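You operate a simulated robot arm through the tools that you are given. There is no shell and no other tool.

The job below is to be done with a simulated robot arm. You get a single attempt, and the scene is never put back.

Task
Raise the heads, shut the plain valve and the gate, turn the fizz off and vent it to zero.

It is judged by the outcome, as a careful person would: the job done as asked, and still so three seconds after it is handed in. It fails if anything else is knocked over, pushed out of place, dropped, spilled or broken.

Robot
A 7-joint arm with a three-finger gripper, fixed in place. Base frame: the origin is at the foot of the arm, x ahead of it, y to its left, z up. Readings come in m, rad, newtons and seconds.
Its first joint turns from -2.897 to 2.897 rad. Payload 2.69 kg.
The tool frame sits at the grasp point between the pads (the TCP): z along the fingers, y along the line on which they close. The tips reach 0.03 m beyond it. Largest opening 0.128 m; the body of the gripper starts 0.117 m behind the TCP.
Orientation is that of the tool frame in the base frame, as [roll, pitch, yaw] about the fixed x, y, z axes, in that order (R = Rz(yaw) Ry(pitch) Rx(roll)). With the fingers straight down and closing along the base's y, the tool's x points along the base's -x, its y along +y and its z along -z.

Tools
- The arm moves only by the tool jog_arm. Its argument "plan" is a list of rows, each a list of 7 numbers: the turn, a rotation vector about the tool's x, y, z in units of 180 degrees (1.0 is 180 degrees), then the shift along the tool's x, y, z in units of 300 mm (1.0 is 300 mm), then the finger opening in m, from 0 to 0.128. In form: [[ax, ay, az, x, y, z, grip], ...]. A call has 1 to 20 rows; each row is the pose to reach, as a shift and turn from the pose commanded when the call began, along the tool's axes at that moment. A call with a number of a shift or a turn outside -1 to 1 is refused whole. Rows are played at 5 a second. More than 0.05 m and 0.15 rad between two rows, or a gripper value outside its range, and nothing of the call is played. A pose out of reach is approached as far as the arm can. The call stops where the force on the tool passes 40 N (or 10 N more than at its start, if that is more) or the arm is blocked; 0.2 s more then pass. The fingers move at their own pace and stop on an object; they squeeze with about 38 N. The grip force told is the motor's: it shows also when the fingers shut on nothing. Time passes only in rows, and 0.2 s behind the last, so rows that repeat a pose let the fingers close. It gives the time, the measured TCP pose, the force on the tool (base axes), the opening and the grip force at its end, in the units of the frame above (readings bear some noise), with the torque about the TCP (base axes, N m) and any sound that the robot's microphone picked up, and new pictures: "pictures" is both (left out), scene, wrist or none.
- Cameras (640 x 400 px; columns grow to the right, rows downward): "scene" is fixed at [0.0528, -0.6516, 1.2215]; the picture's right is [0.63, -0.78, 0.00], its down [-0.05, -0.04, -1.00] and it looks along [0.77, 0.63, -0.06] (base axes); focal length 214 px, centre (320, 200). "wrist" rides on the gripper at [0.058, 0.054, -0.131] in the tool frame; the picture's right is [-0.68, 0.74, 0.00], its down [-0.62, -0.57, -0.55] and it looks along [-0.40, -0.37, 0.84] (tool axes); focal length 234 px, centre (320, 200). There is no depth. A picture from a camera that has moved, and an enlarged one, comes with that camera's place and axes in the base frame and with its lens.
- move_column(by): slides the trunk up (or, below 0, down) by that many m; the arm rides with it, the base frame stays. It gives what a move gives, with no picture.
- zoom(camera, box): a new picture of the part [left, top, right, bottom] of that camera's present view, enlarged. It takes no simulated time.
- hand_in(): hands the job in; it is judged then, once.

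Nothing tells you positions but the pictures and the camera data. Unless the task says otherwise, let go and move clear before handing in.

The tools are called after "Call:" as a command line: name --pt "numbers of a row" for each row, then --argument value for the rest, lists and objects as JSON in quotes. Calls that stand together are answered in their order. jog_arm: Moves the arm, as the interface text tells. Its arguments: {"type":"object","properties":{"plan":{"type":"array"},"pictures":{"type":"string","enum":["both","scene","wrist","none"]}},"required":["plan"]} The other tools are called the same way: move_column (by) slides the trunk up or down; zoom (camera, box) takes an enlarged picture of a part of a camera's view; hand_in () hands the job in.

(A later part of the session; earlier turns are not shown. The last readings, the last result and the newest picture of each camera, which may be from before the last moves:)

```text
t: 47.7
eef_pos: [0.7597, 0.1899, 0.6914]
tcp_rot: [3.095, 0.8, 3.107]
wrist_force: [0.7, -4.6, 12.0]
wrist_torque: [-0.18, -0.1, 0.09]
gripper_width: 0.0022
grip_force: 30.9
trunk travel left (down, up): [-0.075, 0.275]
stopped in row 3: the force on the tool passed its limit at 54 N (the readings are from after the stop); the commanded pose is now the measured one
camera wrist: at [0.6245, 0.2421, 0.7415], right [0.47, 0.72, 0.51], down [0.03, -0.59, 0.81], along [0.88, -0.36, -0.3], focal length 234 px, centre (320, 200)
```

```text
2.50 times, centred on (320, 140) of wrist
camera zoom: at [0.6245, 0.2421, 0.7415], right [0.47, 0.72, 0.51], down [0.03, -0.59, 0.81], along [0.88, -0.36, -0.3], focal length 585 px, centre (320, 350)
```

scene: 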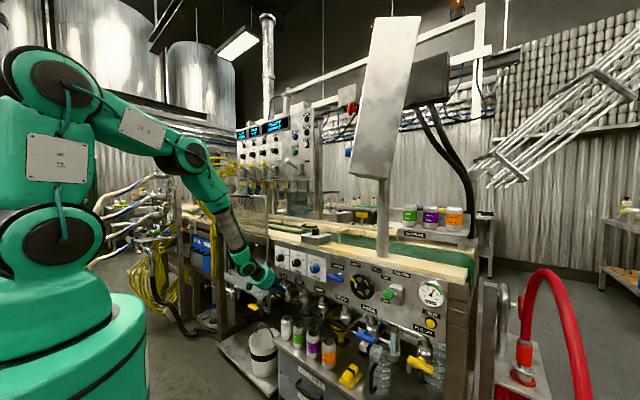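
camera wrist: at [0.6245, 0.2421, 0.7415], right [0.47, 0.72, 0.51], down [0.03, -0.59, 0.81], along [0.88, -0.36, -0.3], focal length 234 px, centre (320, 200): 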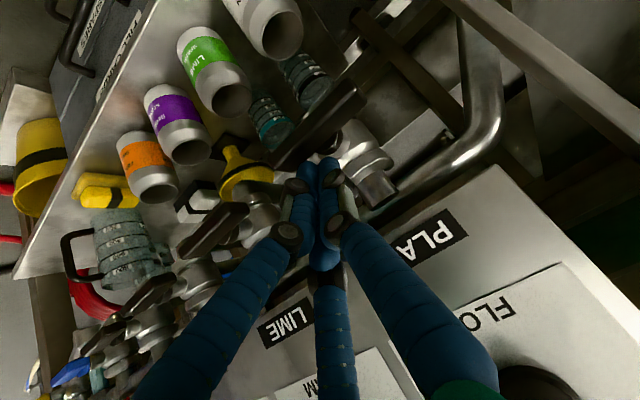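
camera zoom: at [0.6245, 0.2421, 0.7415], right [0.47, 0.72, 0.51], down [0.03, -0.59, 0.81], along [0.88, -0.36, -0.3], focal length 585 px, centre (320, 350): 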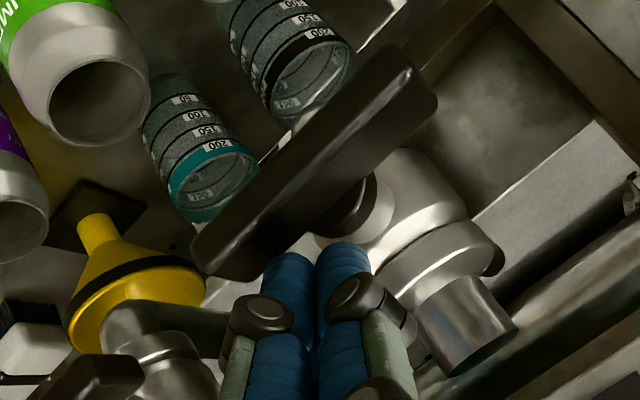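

The handle is now horizontal and met its stop. I will back the fingers off along the tool axis and compare PLAIN with its shut neighbours.

Call:
jog_arm --pt "0 0 0 -0.02 0 -0.08 0.0" --pt "0 0 0 -0.02 0 -0.2 0.0" --pt "0 0 0 -0.02 0 -0.33 0.0" --pt "0 0 0 -0.02 0 -0.46 0.0" --pt "0 0 0 -0.02 0 -0.6 0.0" --pt "0 0 0 -0.02 0 -0.6 0.0" --pictures "both"

Call:
zoom --camera "scene" --box '[265, 270, 325, 330]'

Call:
zoom --camera "wrist" --box '[160, 30, 360, 190]'

```text
t: 49.1
eef_pos: [0.6311, 0.1853, 0.8179]
tcp_rot: [3.097, 0.797, 3.108]
wrist_force: [-0.5, -0.3, 0.0]
wrist_torque: [0.01, 0.0, 0.0]
gripper_width: 0.0022
grip_force: 31.5
trunk travel left (down, up): [-0.075, 0.275]
camera wrist: at [0.4969, 0.2386, 0.8687], right [0.47, 0.72, 0.51], down [0.04, -0.59, 0.81], along [0.88, -0.36, -0.31], focal length 234 px, centre (320, 200)
```

scene: 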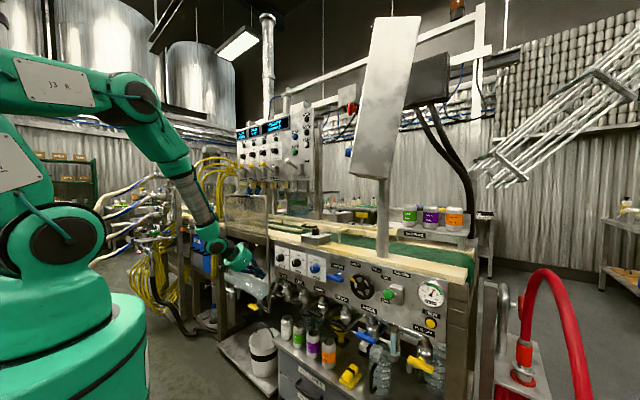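
wrist: 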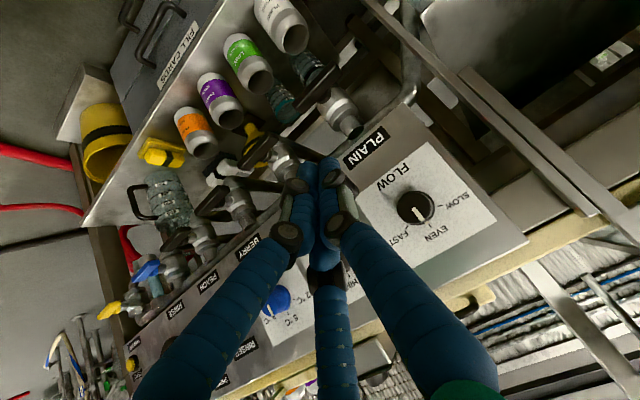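

```text
6.67 times, centred on (295, 300) of scene
camera zoom: at [0.0528, -0.6516, 1.2215], right [0.63, -0.78, 0.0], down [-0.05, -0.04, -1.0], along [0.77, 0.63, -0.06], focal length 1430 px, centre (487, -467)
```

zoom: 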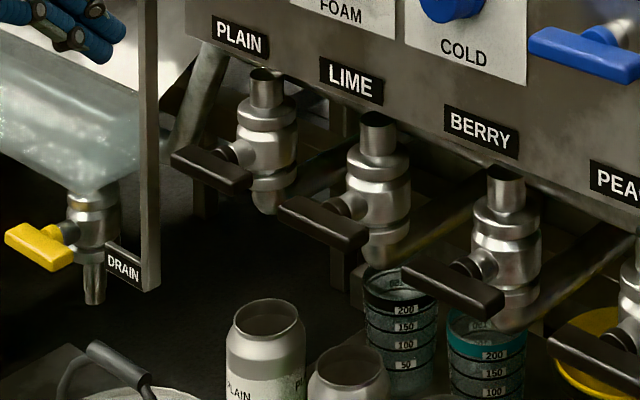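

```text
2.50 times, centred on (260, 110) of wrist
camera zoom: at [0.4969, 0.2386, 0.8687], right [0.47, 0.72, 0.51], down [0.04, -0.59, 0.81], along [0.88, -0.36, -0.31], focal length 585 px, centre (470, 425)
```

zoom: 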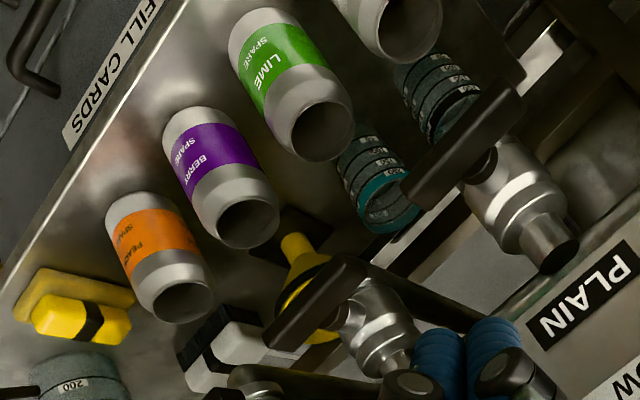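

PLAIN is now parallel with the shut LIME and BERRY handles. Next is the fizz line: its green ball is up (ON) near (0.703, −0.404, 0.872), so I will travel along −y well in front of the panel.

Call:
jog_arm --pt "0 0 0 -0.013 -0.13 -0.1 0.0" --pt "0 0 0 -0.027 -0.27 -0.2 0.0" --pt "0 0 0 -0.04 -0.41 -0.25 0.0" --pt "0 0 0 -0.053 -0.55 -0.28 0.0" --pt "0 0 0 -0.067 -0.69 -0.3 0.0" --pt "0 0 0 -0.08 -0.83 -0.32 0.0" --pt "0 0 0 -0.093 -0.958 -0.325 0.0" --pt "0 0 0 -0.093 -0.958 -0.325 0.0" --pictures "wrist"

```text
refused: row 2 steps farther than a row can; nothing moved
```

Call:
jog_arm --pt "0 0 0 -0.013 -0.11 -0.08 0.0" --pt "0 0 0 -0.027 -0.23 -0.16 0.0" --pt "0 0 0 -0.04 -0.36 -0.22 0.0" --pt "0 0 0 -0.053 -0.5 -0.26 0.0" --pt "0 0 0 -0.067 -0.64 -0.29 0.0" --pt "0 0 0 -0.08 -0.79 -0.32 0.0" --pt "0 0 0 -0.093 -0.94 -0.325 0.0" --pt "0 0 0 -0.093 -0.958 -0.325 0.0" --pictures "wrist"

```text
t: 50.9
eef_pos: [0.5502, -0.052, 0.8625]
tcp_rot: [-3.122, 0.628, 3.096]
wrist_force: [0.2, -0.2, -0.3]
wrist_torque: [0.01, -0.04, -0.02]
gripper_width: 0.0019
grip_force: 31.3
out of reach, approached as far as the arm can: row 5, 6, 7, 8
trunk travel left (down, up): [-0.075, 0.275]
camera wrist: at [0.4293, 0.0095, 0.9338], right [0.59, 0.71, 0.39], down [0.14, -0.56, 0.81], along [0.8, -0.42, -0.43], focal length 234 px, centre (320, 200)
```

wrist: 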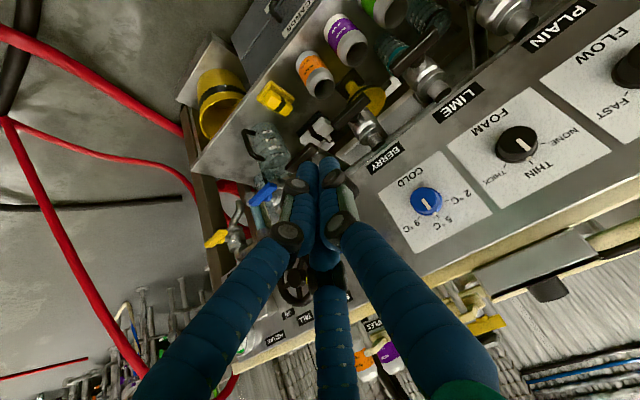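

The low tilt runs out of wrist range near y = −0.05, so I will make the tool steeper and raise it a little while crossing.

Call:
jog_arm --pt "0 0.025 0 -0.03 -0.1 -0.06 0.0" --pt "0 0.05 0 -0.06 -0.2 -0.12 0.0" --pt "0 0.075 0 -0.09 -0.32 -0.17 0.0" --pt "0 0.1 0 -0.12 -0.45 -0.2 0.0" --pt "0 0.1 0 -0.14 -0.58 -0.216 0.0" --pt "0 0.1 0 -0.157 -0.72 -0.216 0.0" --pt "0 0.1 0 -0.157 -0.86 -0.216 0.0" --pt "0 0.1 0 -0.157 -0.98 -0.216 0.0" --pt "0 0.1 0 -0.157 -0.98 -0.216 0.0" --pictures "both"

```text
t: 52.9
eef_pos: [0.53, -0.3471, 0.9504]
tcp_rot: [-3.123, 0.314, 3.091]
wrist_force: [-0.8, 0.1, 1.1]
wrist_torque: [-0.01, -0.03, -0.02]
gripper_width: 0.0022
grip_force: 31.6
trunk travel left (down, up): [-0.075, 0.275]
camera wrist: at [0.4371, -0.2864, 1.0566], right [0.68, 0.7, 0.2], down [0.38, -0.58, 0.72], along [0.62, -0.42, -0.66], focal length 234 px, centre (320, 200)
```

scene: 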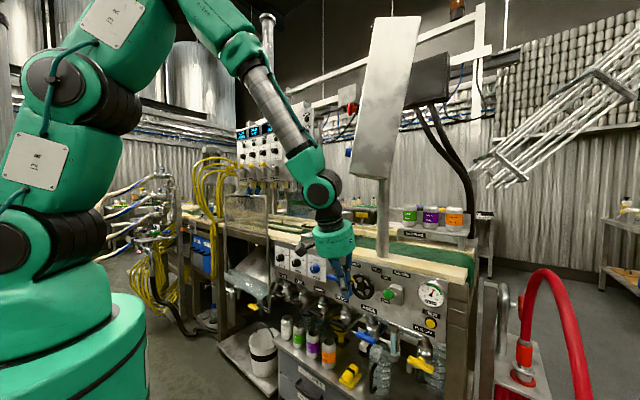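
wrist: 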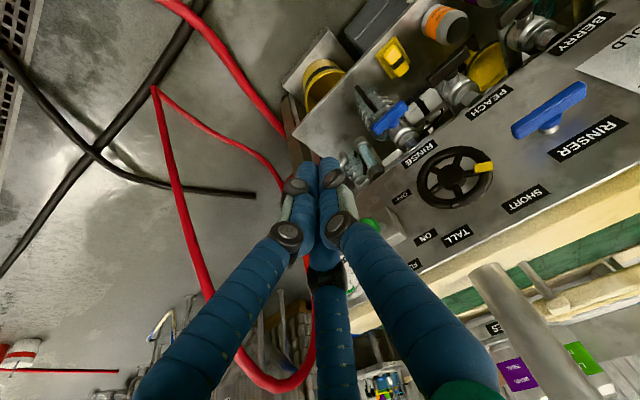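

I am now right of the wheel. The green ball is at about (0.703, −0.404, 0.875), and I will tilt to 45°, open the fingers to 0.08 and move to a pre-grasp point above and in front of it.

Call:
jog_arm --pt "0 -0.03 0 -0.06 -0.035 0.013 0.02" --pt "0 -0.06 0 -0.12 -0.07 0.026 0.05" --pt "0 -0.09 0 -0.18 -0.105 0.039 0.08" --pt "0 -0.12 0 -0.24 -0.14 0.052 0.08" --pt "0 -0.15 0 -0.298 -0.174 0.065 0.08" --pt "0 -0.15 0 -0.298 -0.174 0.065 0.08" --pictures "both"

Call:
zoom --camera "wrist" --box '[240, 60, 440, 220]'

Call:
zoom --camera "scene" --box '[340, 240, 460, 340]'

```text
t: 54.3
eef_pos: [0.62, -0.4068, 0.9619]
tcp_rot: [-3.118, 0.786, 3.1]
wrist_force: [0.6, -0.4, -1.0]
wrist_torque: [-0.01, 0.0, 0.02]
gripper_width: 0.0802
grip_force: 0.1
trunk travel left (down, up): [-0.075, 0.275]
camera wrist: at [0.4898, -0.3439, 1.0113], right [0.52, 0.72, 0.47], down [0.01, -0.55, 0.83], along [0.85, -0.42, -0.3], focal length 234 px, centre (320, 200)
```

scene: 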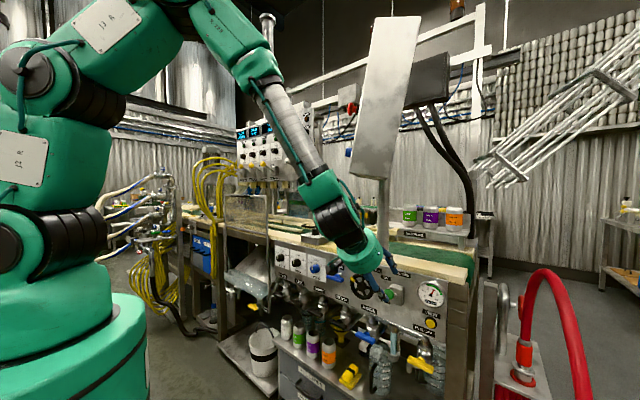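
wrist: 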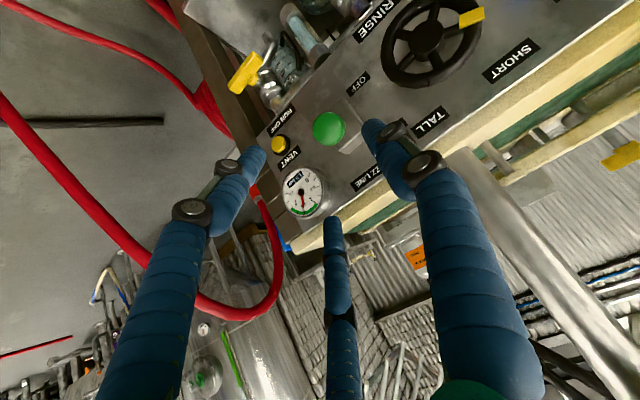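

```text
2.50 times, centred on (340, 140) of wrist
camera zoom: at [0.4898, -0.3439, 1.0113], right [0.52, 0.72, 0.47], down [0.01, -0.55, 0.83], along [0.85, -0.42, -0.3], focal length 585 px, centre (270, 350)
```

zoom: 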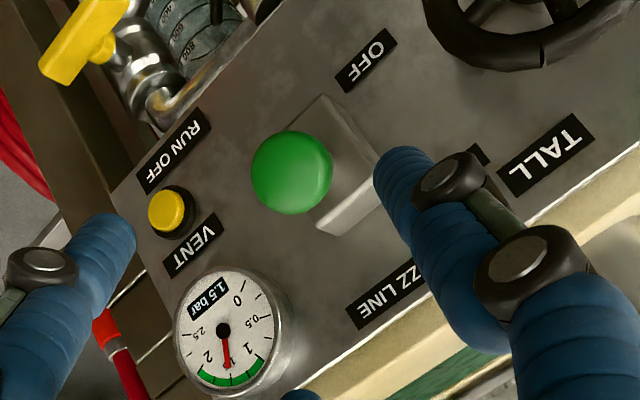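

```text
4.00 times, centred on (400, 290) of scene
camera zoom: at [0.0528, -0.6516, 1.2215], right [0.63, -0.78, 0.0], down [-0.05, -0.04, -1.0], along [0.77, 0.63, -0.06], focal length 858 px, centre (0, -160)
```

zoom: 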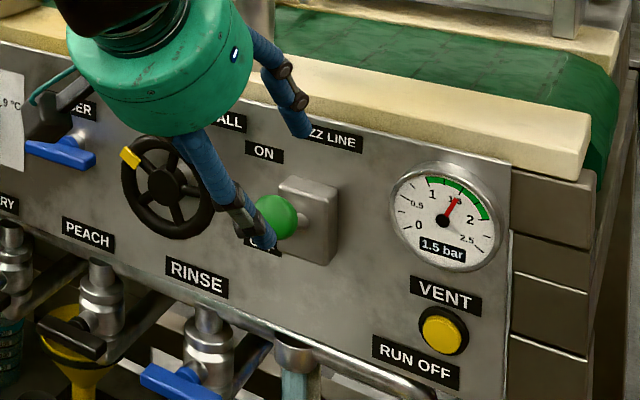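

The ball, gauge (1.5 bar) and VENT button are all in view. I will advance so the fingers straddle the green ball, then close on it.

Call:
jog_arm --pt "0 0 0 0.002 0.014 0.13 0.08" --pt "0 0 0 0.004 0.028 0.26 0.08" --pt "0 0 0 0.006 0.041 0.385 0.08" --pt "0 0 0 0.006 0.041 0.385 0.08" --pt "0 0 0 0.006 0.041 0.385 0.05" --pt "0 0 0 0.006 0.041 0.385 0.03" --pt "0 0 0 0.006 0.041 0.385 0.03" --pictures "both"

Call:
zoom --camera "scene" --box '[340, 240, 460, 340]'

```text
t: 55.9
eef_pos: [0.7016, -0.3982, 0.8808]
tcp_rot: [-3.119, 0.787, 3.1]
wrist_force: [2.2, -4.6, 0.9]
wrist_torque: [0.0, -0.09, -0.02]
gripper_width: 0.0334
grip_force: 2.0
trunk travel left (down, up): [-0.075, 0.275]
camera wrist: at [0.5713, -0.3353, 0.9303], right [0.52, 0.72, 0.47], down [0.02, -0.55, 0.83], along [0.85, -0.42, -0.3], focal length 234 px, centre (320, 200)
```

scene: 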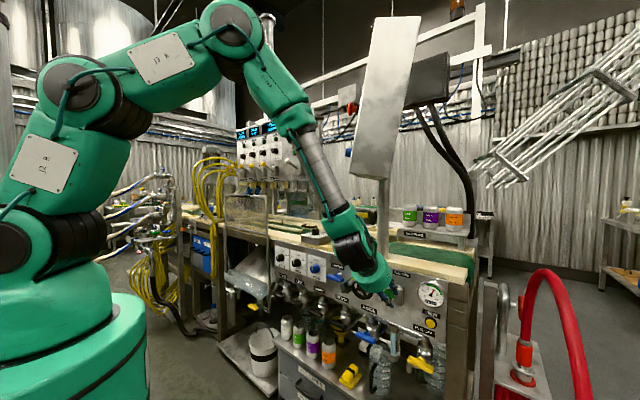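
wrist: 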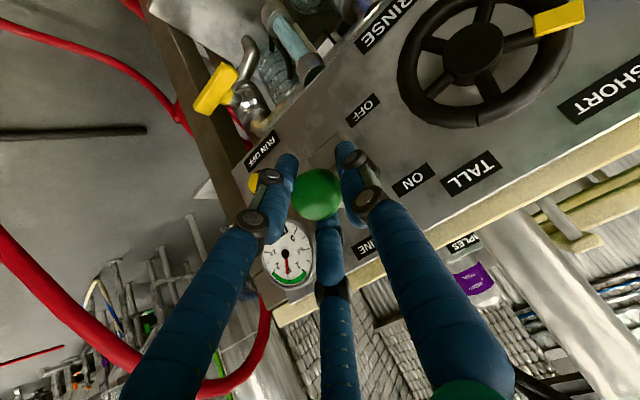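

```text
4.00 times, centred on (400, 290) of scene
camera zoom: at [0.0528, -0.6516, 1.2215], right [0.63, -0.78, 0.0], down [-0.05, -0.04, -1.0], along [0.77, 0.63, -0.06], focal length 858 px, centre (0, -160)
```

zoom: 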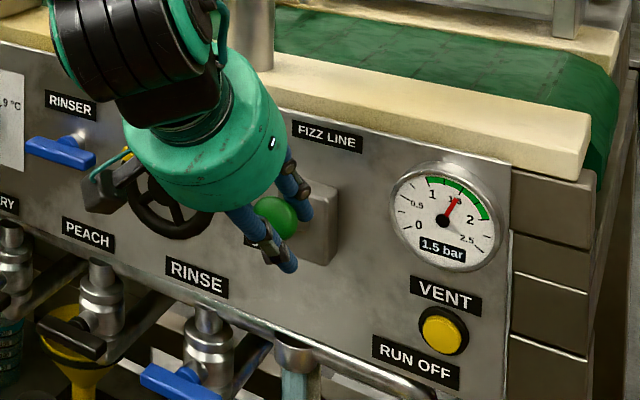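

The ball is held. I will pull it down along its arc from ON to OFF.

Call:
jog_arm --pt "0 0 0 0.023 -0.005 0.011 0.03" --pt "0 0 0 0.046 -0.005 0.022 0.03" --pt "0 0 0 0.068 -0.005 0.037 0.03" --pt "0 0 0 0.089 -0.005 0.052 0.03" --pt "0 0 0 0.108 -0.005 0.071 0.03" --pt "0 0 0 0.127 -0.005 0.09 0.03" --pt "0 0 0 0.143 -0.005 0.111 0.03" --pt "0 0 0 0.158 -0.005 0.133 0.03" --pt "0 0 0 0.169 -0.005 0.156 0.03" --pt "0 0 0 0.179 -0.005 0.179 0.03" --pt "0 0 0 0.183 -0.005 0.19 0.03" --pictures "both"

Call:
zoom --camera "scene" --box '[340, 240, 460, 340]'

```text
t: 58.3
eef_pos: [0.7041, -0.3993, 0.8001]
tcp_rot: [-3.119, 0.787, 3.102]
wrist_force: [16.0, -8.1, 9.0]
wrist_torque: [0.08, 0.26, 0.12]
gripper_width: 0.0458
grip_force: 9.9
trunk travel left (down, up): [-0.075, 0.275]
camera wrist: at [0.5739, -0.3381, 0.8498], right [0.52, 0.72, 0.47], down [0.02, -0.55, 0.83], along [0.86, -0.42, -0.3], focal length 234 px, centre (320, 200)
```

scene: 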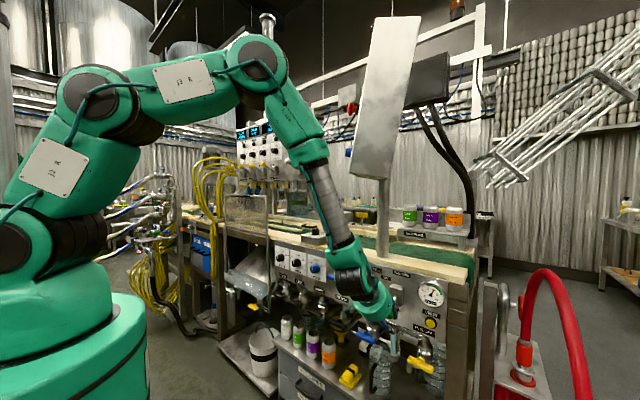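
wrist: 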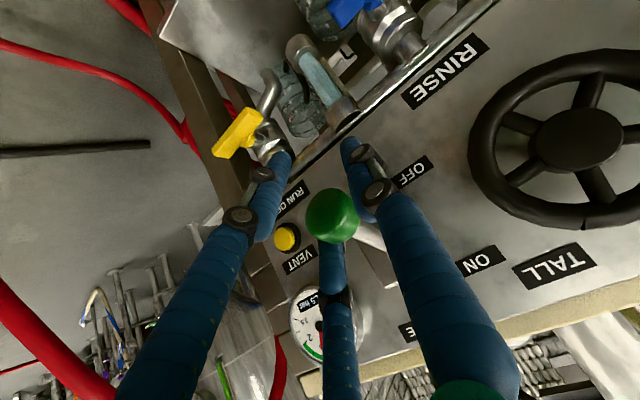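

```text
4.00 times, centred on (400, 290) of scene
camera zoom: at [0.0528, -0.6516, 1.2215], right [0.63, -0.78, 0.0], down [-0.05, -0.04, -1.0], along [0.77, 0.63, -0.06], focal length 858 px, centre (0, -160)
```

zoom: 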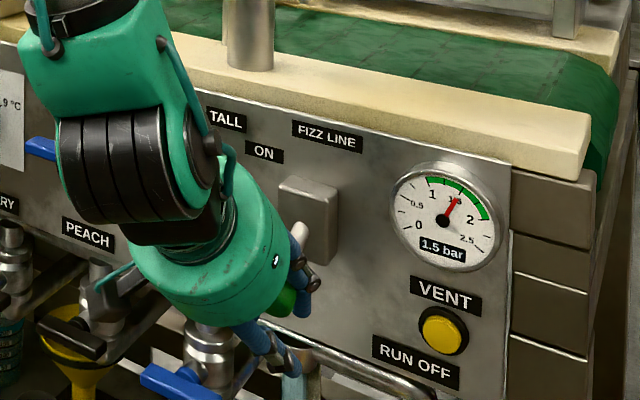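

The lever has moved down and the ball has shifted in the fingers. I will open, back off along the tool axis and check.

Call:
jog_arm --pt "0 0 0 0 0 0 0.07" --pt "0 0 0 0 0 0 0.09" --pt "0 0 0 0 0 -0.1 0.09" --pt "0 0 0 0 0 -0.22 0.09" --pt "0 0 0 0 0 -0.35 0.09" --pt "0 0 0 0 0 -0.48 0.09" --pt "0 0 0 0 0 -0.48 0.09" --pictures "both"

Call:
zoom --camera "scene" --box '[340, 240, 460, 340]'

Call:
zoom --camera "wrist" --box '[220, 40, 440, 220]'

```text
t: 59.9
eef_pos: [0.5991, -0.3926, 0.9008]
tcp_rot: [-3.119, 0.785, 3.101]
wrist_force: [-0.3, 0.1, 0.3]
wrist_torque: [-0.05, 0.01, -0.03]
gripper_width: 0.09
grip_force: 0.0
trunk travel left (down, up): [-0.075, 0.275]
camera wrist: at [0.4692, -0.3304, 0.9496], right [0.52, 0.72, 0.47], down [0.02, -0.55, 0.83], along [0.85, -0.42, -0.3], focal length 234 px, centre (320, 200)
```

scene: 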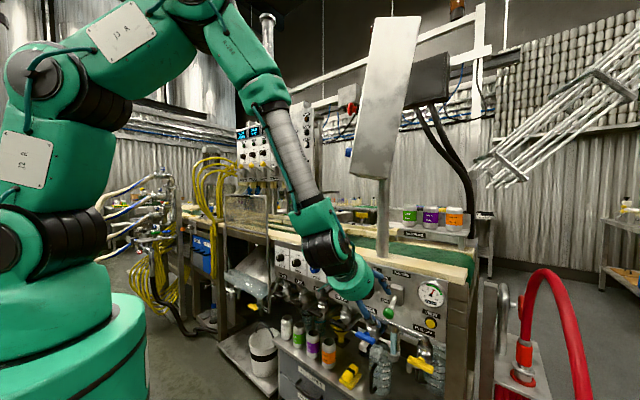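
wrist: 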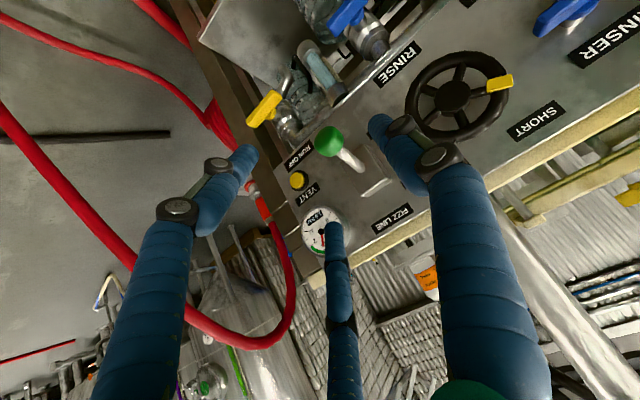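

```text
4.00 times, centred on (400, 290) of scene
camera zoom: at [0.0528, -0.6516, 1.2215], right [0.63, -0.78, 0.0], down [-0.05, -0.04, -1.0], along [0.77, 0.63, -0.06], focal length 858 px, centre (0, -160)
```

zoom: 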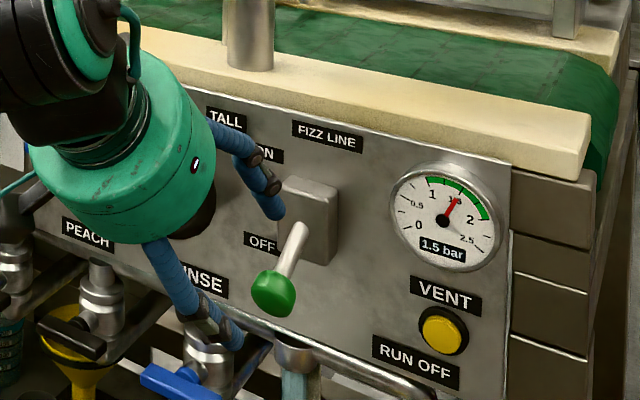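

```text
2.22 times, centred on (330, 130) of wrist
camera zoom: at [0.4692, -0.3304, 0.9496], right [0.52, 0.72, 0.47], down [0.02, -0.55, 0.83], along [0.85, -0.42, -0.3], focal length 520 px, centre (298, 356)
```

zoom: 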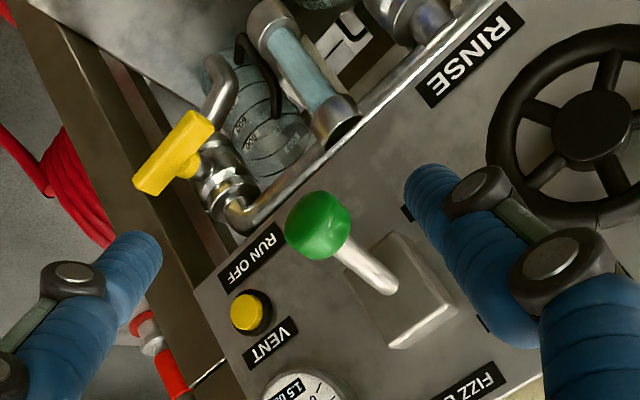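

The fizz lever is down beside OFF. To be sure it is fully seated, I will close the fingers and press lightly on the ball along the tool axis until I feel the stop.

Call:
jog_arm --pt "0 0 0 -0.02 0 0.0 0.05" --pt "0 0 0 -0.053 0 0.0 0.0" --pt "0 0 0 -0.053 0 0.08 0.0" --pt "0 0 0 -0.053 0 0.16 0.0" --pt "0 0 0 -0.053 0 0.24 0.0" --pt "0 0 0 -0.053 0 0.28 0.0" --pt "0 0 0 -0.053 0 0.3 0.0" --pt "0 0 0 -0.053 0 0.315 0.0" --pt "0 0 0 -0.053 0 0.33 0.0" --pt "0 0 0 -0.053 0 0.345 0.0" --pt "0 0 0 -0.053 0 0.36 0.0" --pt "0 0 0 -0.053 0 0.375 0.0" --pictures "both"

Call:
zoom --camera "scene" --box '[340, 240, 460, 340]'

```text
t: 61.7
eef_pos: [0.6749, -0.3988, 0.8477]
tcp_rot: [-3.118, 0.786, 3.101]
wrist_force: [-22.4, 7.8, 22.6]
wrist_torque: [0.14, 0.08, 0.07]
gripper_width: 0.0059
grip_force: 31.6
trunk travel left (down, up): [-0.075, 0.275]
stopped in row 8: the force on the tool passed its limit at 45 N (the readings are from after the stop); the commanded pose is now the measured one
camera wrist: at [0.5443, -0.3361, 0.8985], right [0.52, 0.72, 0.47], down [0.01, -0.55, 0.83], along [0.85, -0.43, -0.3], focal length 234 px, centre (320, 200)
```

scene: 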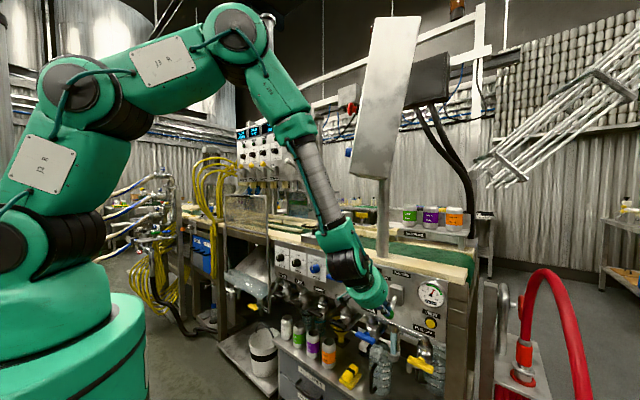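
wrist: 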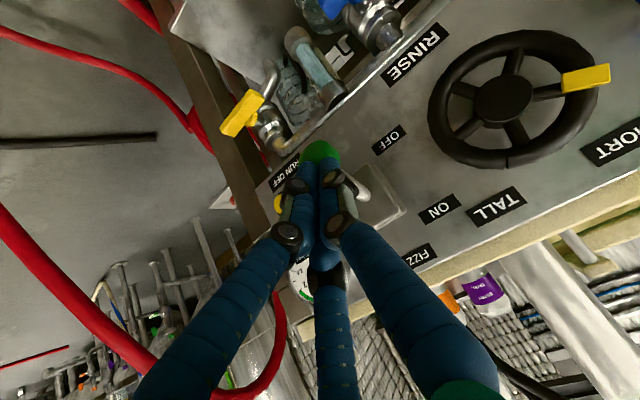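

```text
4.00 times, centred on (400, 290) of scene
camera zoom: at [0.0528, -0.6516, 1.2215], right [0.63, -0.78, 0.0], down [-0.05, -0.04, -1.0], along [0.77, 0.63, -0.06], focal length 858 px, centre (0, -160)
```

zoom: 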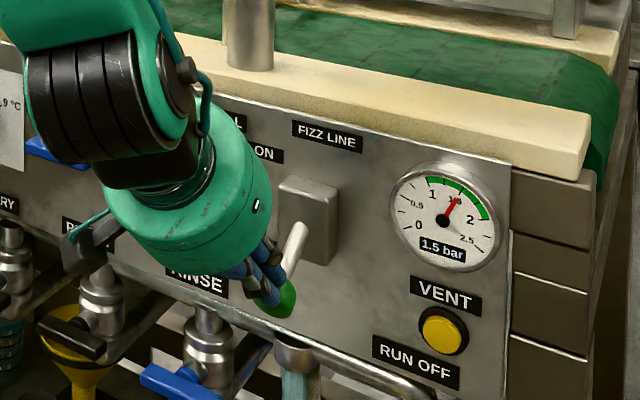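

The push met a solid stop at once, so the lever is fully OFF. Next is the VENT button at about (0.793, −0.510, 0.782): I will back off, shift across in front of it and flatten the tool to about 60°.

Call:
jog_arm --pt "0 0 0 0 0 -0.12 0.0" --pt "0 0 0 0 0 -0.25 0.0" --pt "0 -0.02 0 0 -0.1 -0.25 0.0" --pt "0 -0.04 0 -0.005 -0.2 -0.245 0.0" --pt "0 -0.06 0 -0.008 -0.3 -0.24 0.0" --pt "0 -0.083 0 -0.011 -0.372 -0.235 0.0" --pt "0 -0.083 0 -0.011 -0.372 -0.235 0.0" --pictures "both"

Call:
zoom --camera "wrist" --box '[220, 40, 440, 220]'

Call:
zoom --camera "scene" --box '[340, 240, 460, 340]'

```text
t: 63.3
eef_pos: [0.621, -0.5075, 0.9017]
tcp_rot: [-3.114, 1.047, 3.11]
wrist_force: [-0.3, -0.9, 0.5]
wrist_torque: [0.03, -0.05, 0.04]
gripper_width: 0.0022
grip_force: 31.7
trunk travel left (down, up): [-0.075, 0.275]
camera wrist: at [0.4837, -0.4449, 0.914], right [0.38, 0.72, 0.57], down [-0.2, -0.54, 0.82], along [0.9, -0.43, -0.06], focal length 234 px, centre (320, 200)
```

scene: 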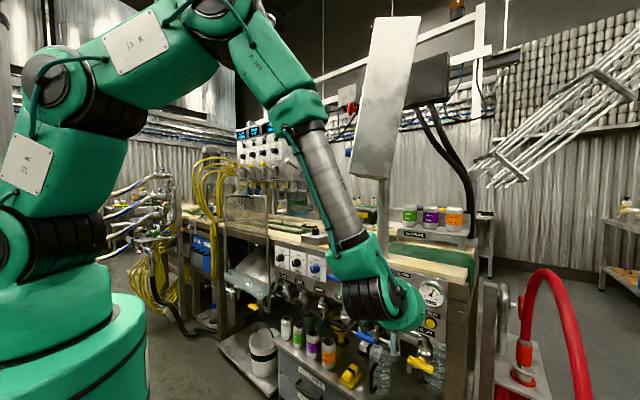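
wrist: 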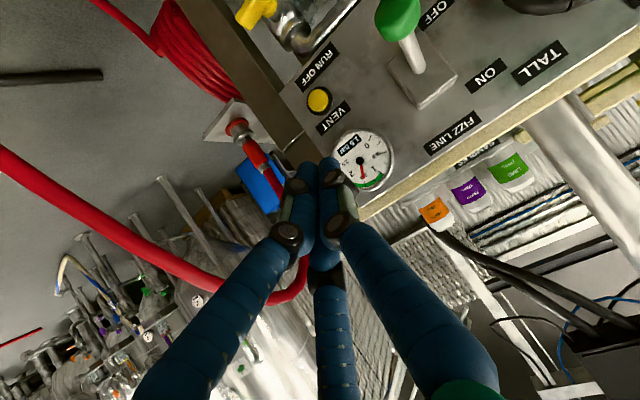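

```text
2.22 times, centred on (330, 130) of wrist
camera zoom: at [0.4837, -0.4449, 0.914], right [0.38, 0.72, 0.57], down [-0.2, -0.54, 0.82], along [0.9, -0.43, -0.06], focal length 520 px, centre (298, 356)
```

zoom: 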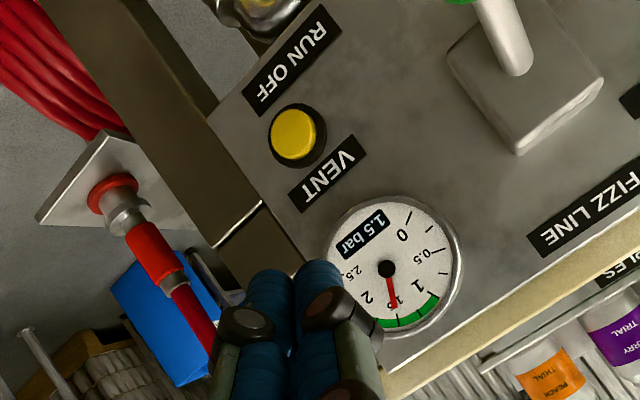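

```text
4.00 times, centred on (400, 290) of scene
camera zoom: at [0.0528, -0.6516, 1.2215], right [0.63, -0.78, 0.0], down [-0.05, -0.04, -1.0], along [0.77, 0.63, -0.06], focal length 858 px, centre (0, -160)
```

zoom: 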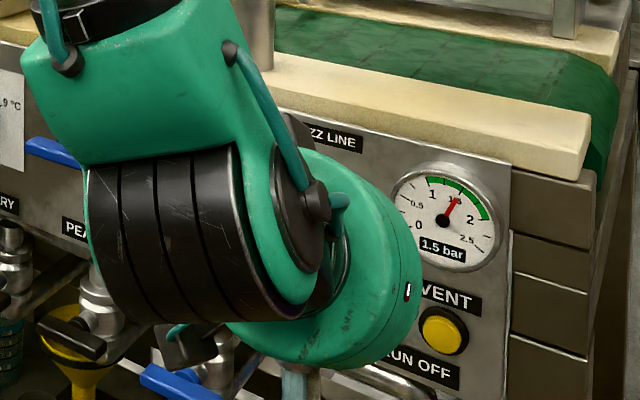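

The view confirms the button at about (0.791, −0.511, 0.784). I will move the closed fingertips to just in front of it.

Call:
jog_arm --pt "0 0 0 0.05 0.005 0.13 0.0" --pt "0 0 0 0.1 0.01 0.26 0.0" --pt "0 0 0 0.14 0.015 0.39 0.0" --pt "0 0 0 0.152 0.017 0.468 0.0" --pt "0 0 0 0.152 0.017 0.468 0.0" --pictures "both"

Call:
zoom --camera "wrist" --box '[240, 60, 400, 220]'

Call:
zoom --camera "scene" --box '[380, 260, 460, 340]'

```text
t: 64.5
eef_pos: [0.7232, -0.509, 0.7914]
tcp_rot: [-3.112, 1.044, 3.11]
wrist_force: [-0.2, 0.4, -0.2]
wrist_torque: [-0.02, -0.02, 0.03]
gripper_width: 0.0022
grip_force: 31.7
trunk travel left (down, up): [-0.075, 0.275]
camera wrist: at [0.584, -0.4462, 0.8053], right [0.38, 0.72, 0.57], down [-0.2, -0.54, 0.82], along [0.9, -0.42, -0.06], focal length 234 px, centre (320, 200)
```

scene: 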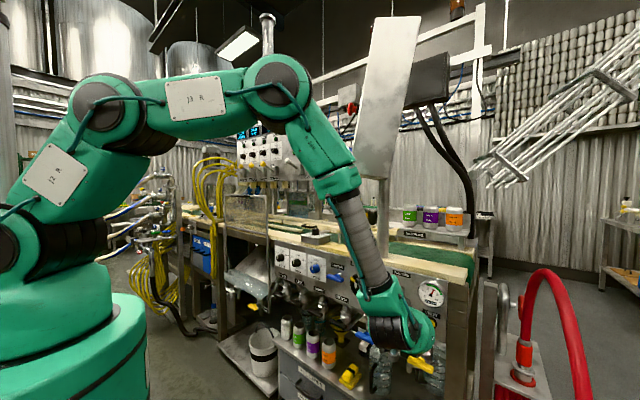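
wrist: 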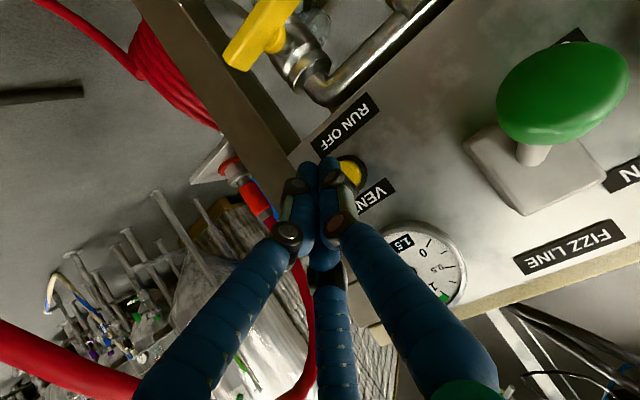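

```text
2.50 times, centred on (320, 140) of wrist
camera zoom: at [0.584, -0.4462, 0.8053], right [0.38, 0.72, 0.57], down [-0.2, -0.54, 0.82], along [0.9, -0.42, -0.06], focal length 585 px, centre (320, 350)
```

zoom: 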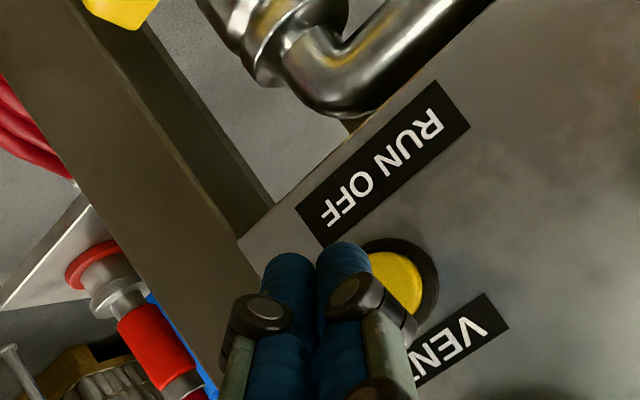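

```text
5.00 times, centred on (420, 300) of scene
camera zoom: at [0.0528, -0.6516, 1.2215], right [0.63, -0.78, 0.0], down [-0.05, -0.04, -1.0], along [0.77, 0.63, -0.06], focal length 1072 px, centre (-180, -300)
```

zoom: 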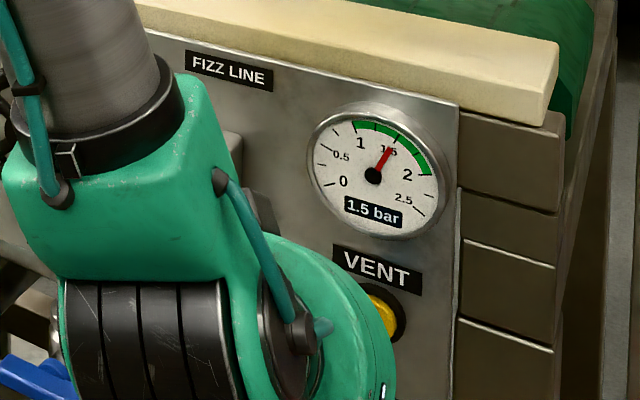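

The fingertip is about 4 cm in front of the button and needs to come slightly toward +y and up. I will press in gently and watch the gauge.

Call:
jog_arm --pt "0 0 0 -0.038 0.014 0.05 0.0" --pt "0 0 0 -0.066 0.024 0.085 0.0" --pt "0 0 0 -0.076 0.027 0.101 0.0" --pt "0 0 0 -0.083 0.028 0.113 0.0" --pt "0 0 0 -0.09 0.029 0.124 0.0" --pt "0 0 0 -0.096 0.03 0.135 0.0" --pictures "both"

Call:
zoom --camera "scene" --box '[400, 260, 460, 340]'

Call:
zoom --camera "wrist" --box '[240, 60, 460, 280]'

```text
t: 65.6
eef_pos: [0.7573, -0.5039, 0.7939]
tcp_rot: [-3.12, 1.041, 3.098]
wrist_force: [-133.1, 13.1, 61.5]
wrist_torque: [-0.08, -0.32, -0.59]
gripper_width: 0.002
grip_force: 31.6
trunk travel left (down, up): [-0.075, 0.275]
heard: click
stopped in row 5: the force on the tool passed its limit at 55 N (the readings are from after the stop); the commanded pose is now the measured one
camera wrist: at [0.6183, -0.4413, 0.8081], right [0.39, 0.72, 0.57], down [-0.2, -0.54, 0.82], along [0.9, -0.43, -0.07], focal length 234 px, centre (320, 200)
```

scene: 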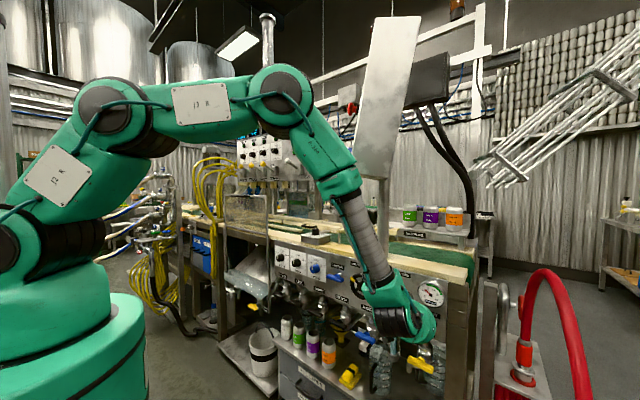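
wrist: 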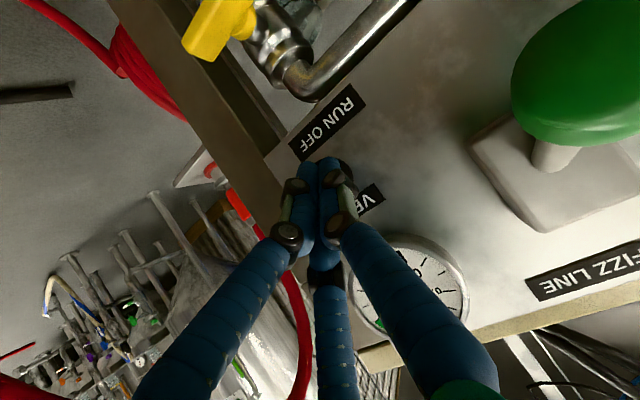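

```text
5.00 times, centred on (430, 300) of scene
camera zoom: at [0.0528, -0.6516, 1.2215], right [0.63, -0.78, 0.0], down [-0.05, -0.04, -1.0], along [0.77, 0.63, -0.06], focal length 1072 px, centre (-230, -300)
```

zoom: 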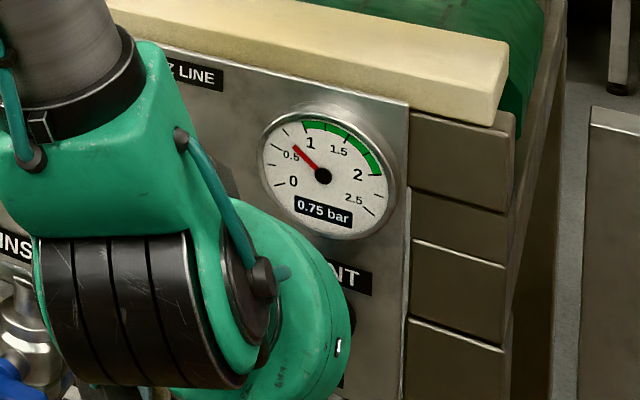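

```text
1.82 times, centred on (350, 170) of wrist
camera zoom: at [0.6183, -0.4413, 0.8081], right [0.39, 0.72, 0.57], down [-0.2, -0.54, 0.82], along [0.9, -0.43, -0.07], focal length 426 px, centre (266, 254)
```

zoom: 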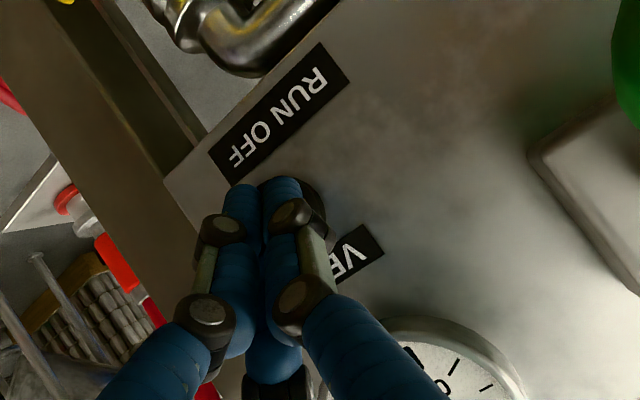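

The press gave a click and the gauge has fallen to 0.75 bar, but the force is high. I will ease back a couple of millimetres while still holding the button and keep watching the gauge.

Call:
jog_arm --pt "0 0 0 0.003 0 -0.005 0.0" --pt "0 0 0 0.003 0 -0.005 0.0" --pt "0 0 0 0.003 0 -0.005 0.0" --pictures "none"

Call:
zoom --camera "scene" --box '[400, 260, 460, 340]'

```text
t: 66.4
eef_pos: [0.7604, -0.5031, 0.7929]
tcp_rot: [-3.116, 1.041, 3.104]
wrist_force: [-26.6, -6.6, 0.3]
wrist_torque: [-0.01, -0.01, -0.33]
gripper_width: 0.002
grip_force: 31.8
trunk travel left (down, up): [-0.075, 0.275]
```

```text
5.00 times, centred on (430, 300) of scene
camera zoom: at [0.0528, -0.6516, 1.2215], right [0.63, -0.78, 0.0], down [-0.05, -0.04, -1.0], along [0.77, 0.63, -0.06], focal length 1072 px, centre (-230, -300)
```

zoom: 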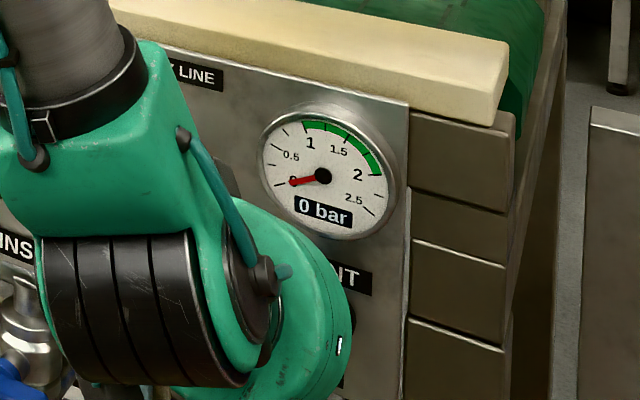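

The gauge reads 0 bar. I will back straight off the button and check that it stays at zero.

Call:
jog_arm --pt "0 0 0 0 0 -0.06 0.0" --pt "0 0 0 0 0 -0.18 0.0" --pt "0 0 0 0 0 -0.3 0.0" --pt "0 0 0 0 0 -0.42 0.0" --pt "0 0 0 0 0 -0.54 0.0" --pt "0 0 0 0 0 -0.54 0.0" --pictures "both"

Call:
zoom --camera "scene" --box '[400, 260, 460, 340]'

Call:
zoom --camera "wrist" --box '[220, 40, 480, 220]'

```text
t: 67.8
eef_pos: [0.6211, -0.4919, 0.8781]
tcp_rot: [-3.114, 1.042, 3.105]
wrist_force: [0.7, 0.4, 0.9]
wrist_torque: [-0.01, 0.0, -0.02]
gripper_width: 0.002
grip_force: 31.3
trunk travel left (down, up): [-0.075, 0.275]
camera wrist: at [0.4813, -0.4298, 0.8918], right [0.39, 0.72, 0.57], down [-0.2, -0.54, 0.82], along [0.9, -0.43, -0.07], focal length 234 px, centre (320, 200)
```

scene: 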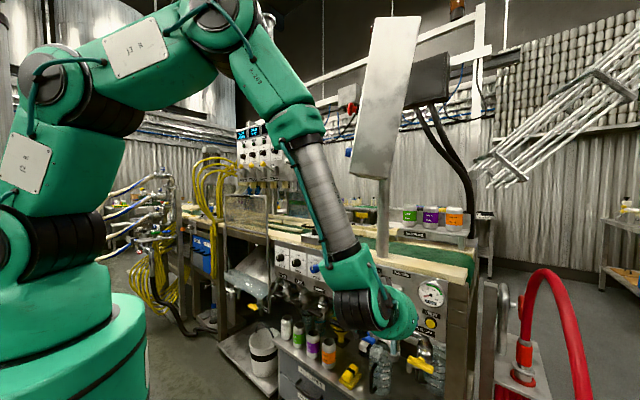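
wrist: 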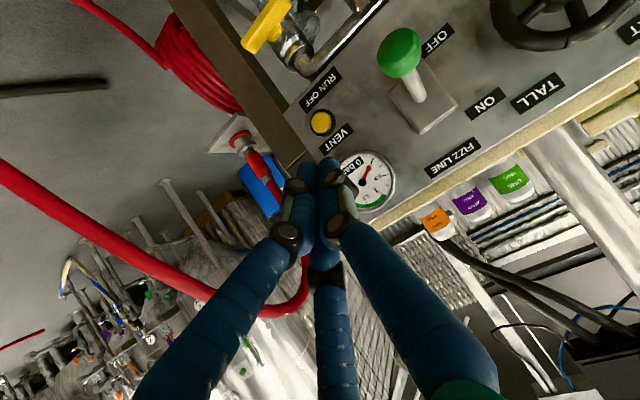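

```text
5.00 times, centred on (430, 300) of scene
camera zoom: at [0.0528, -0.6516, 1.2215], right [0.63, -0.78, 0.0], down [-0.05, -0.04, -1.0], along [0.77, 0.63, -0.06], focal length 1072 px, centre (-230, -300)
```

zoom: 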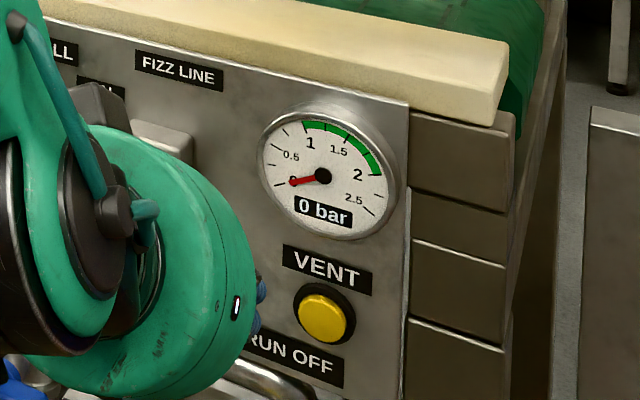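

```text
2.22 times, centred on (350, 130) of wrist
camera zoom: at [0.4813, -0.4298, 0.8918], right [0.39, 0.72, 0.57], down [-0.2, -0.54, 0.82], along [0.9, -0.43, -0.07], focal length 520 px, centre (253, 356)
```

zoom: 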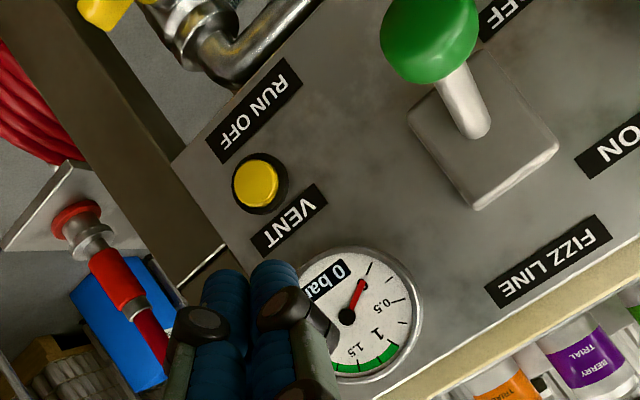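

Fizz is off and vented, and the gauge stays at 0. The gate remains, so I will pull back, raise the trunk again and go for a closer look at the guide section and the displays.

Call:
jog_arm --pt "0 0.03 0 0.03 0 -0.12 0.04" --pt "0 0.06 0 0.06 0 -0.24 0.08" --pt "0 0.083 0 0.08 0 -0.33 0.1" --pt "0 0.083 0 0.08 0 -0.33 0.1" --pictures "none"

Call:
move_column --by 0.2

```text
t: 68.8
eef_pos: [0.5232, -0.4875, 0.9028]
tcp_rot: [-3.122, 0.779, 3.094]
wrist_force: [-0.8, -0.2, 0.7]
wrist_torque: [0.01, -0.01, 0.0]
gripper_width: 0.0999
grip_force: 0.1
trunk travel left (down, up): [-0.075, 0.275]
```

```text
t: 70.9
eef_pos: [0.5245, -0.4878, 1.1023]
tcp_rot: [-3.122, 0.782, 3.094]
wrist_force: [0.0, 0.1, 1.3]
wrist_torque: [-0.02, -0.02, 0.02]
gripper_width: 0.0999
grip_force: 0.0
trunk travel left (down, up): [-0.275, 0.075]
```

Call:
jog_arm --pt "0 0 0 -0.029 0.14 -0.041 0.1" --pt "0 0 0 -0.058 0.28 -0.082 0.1" --pt "0 0 0 -0.087 0.42 -0.124 0.1" --pt "0 0 0 -0.115 0.56 -0.165 0.1" --pt "0 0 0 -0.144 0.7 -0.206 0.1" --pt "0 0 0 -0.173 0.84 -0.248 0.1" --pt "0 0 0 -0.202 0.977 -0.289 0.1" --pictures "none"

Call:
jog_arm --pt "0 0 0 -0.04 0.14 -0.02 0.1" --pt "0 0 0 -0.08 0.28 -0.04 0.1" --pt "0 0 0 -0.12 0.42 -0.06 0.1" --pt "0 0 0 -0.16 0.56 -0.08 0.1" --pt "0 0 0 -0.2 0.7 -0.1 0.1" --pt "0 0 0 -0.24 0.84 -0.12 0.1" --pt "0 0 0 -0.28 0.97 -0.14 0.1" --pt "0 0 0 -0.28 0.97 -0.14 0.1" --pictures "both"

```text
t: 72.5
eef_pos: [0.5234, -0.1936, 1.2047]
tcp_rot: [-3.122, 0.779, 3.093]
wrist_force: [-1.0, -0.2, -0.3]
wrist_torque: [-0.01, -0.01, 0.03]
gripper_width: 0.1002
grip_force: 0.0
trunk travel left (down, up): [-0.275, 0.075]
```

```text
t: 74.3
eef_pos: [0.573, 0.0983, 1.2873]
tcp_rot: [-3.12, 0.782, 3.097]
wrist_force: [-0.6, 0.5, -0.3]
wrist_torque: [-0.03, 0.01, -0.03]
gripper_width: 0.1003
grip_force: 0.1
trunk travel left (down, up): [-0.275, 0.075]
camera wrist: at [0.4428, 0.1604, 1.3387], right [0.52, 0.71, 0.47], down [0.02, -0.56, 0.83], along [0.85, -0.43, -0.3], focal length 234 px, centre (320, 200)
```

scene: 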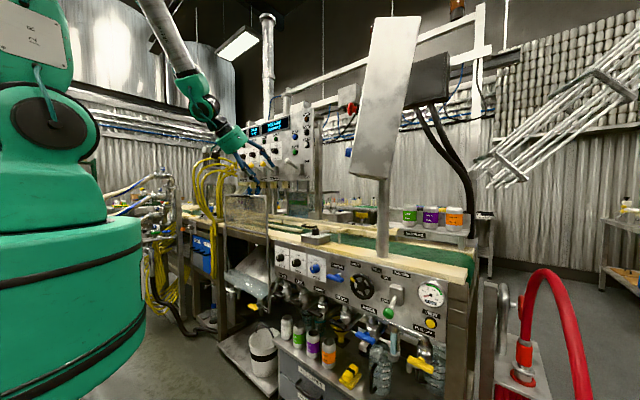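
wrist: 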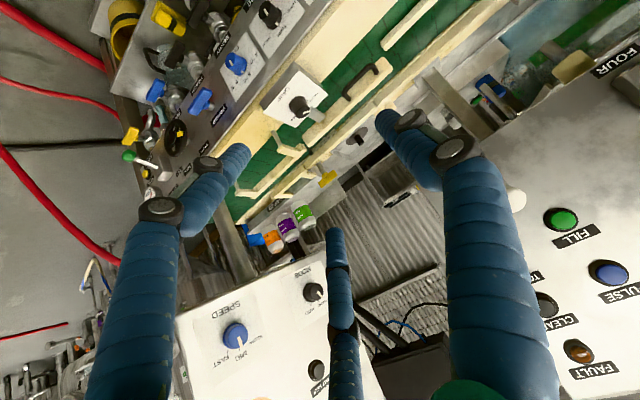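

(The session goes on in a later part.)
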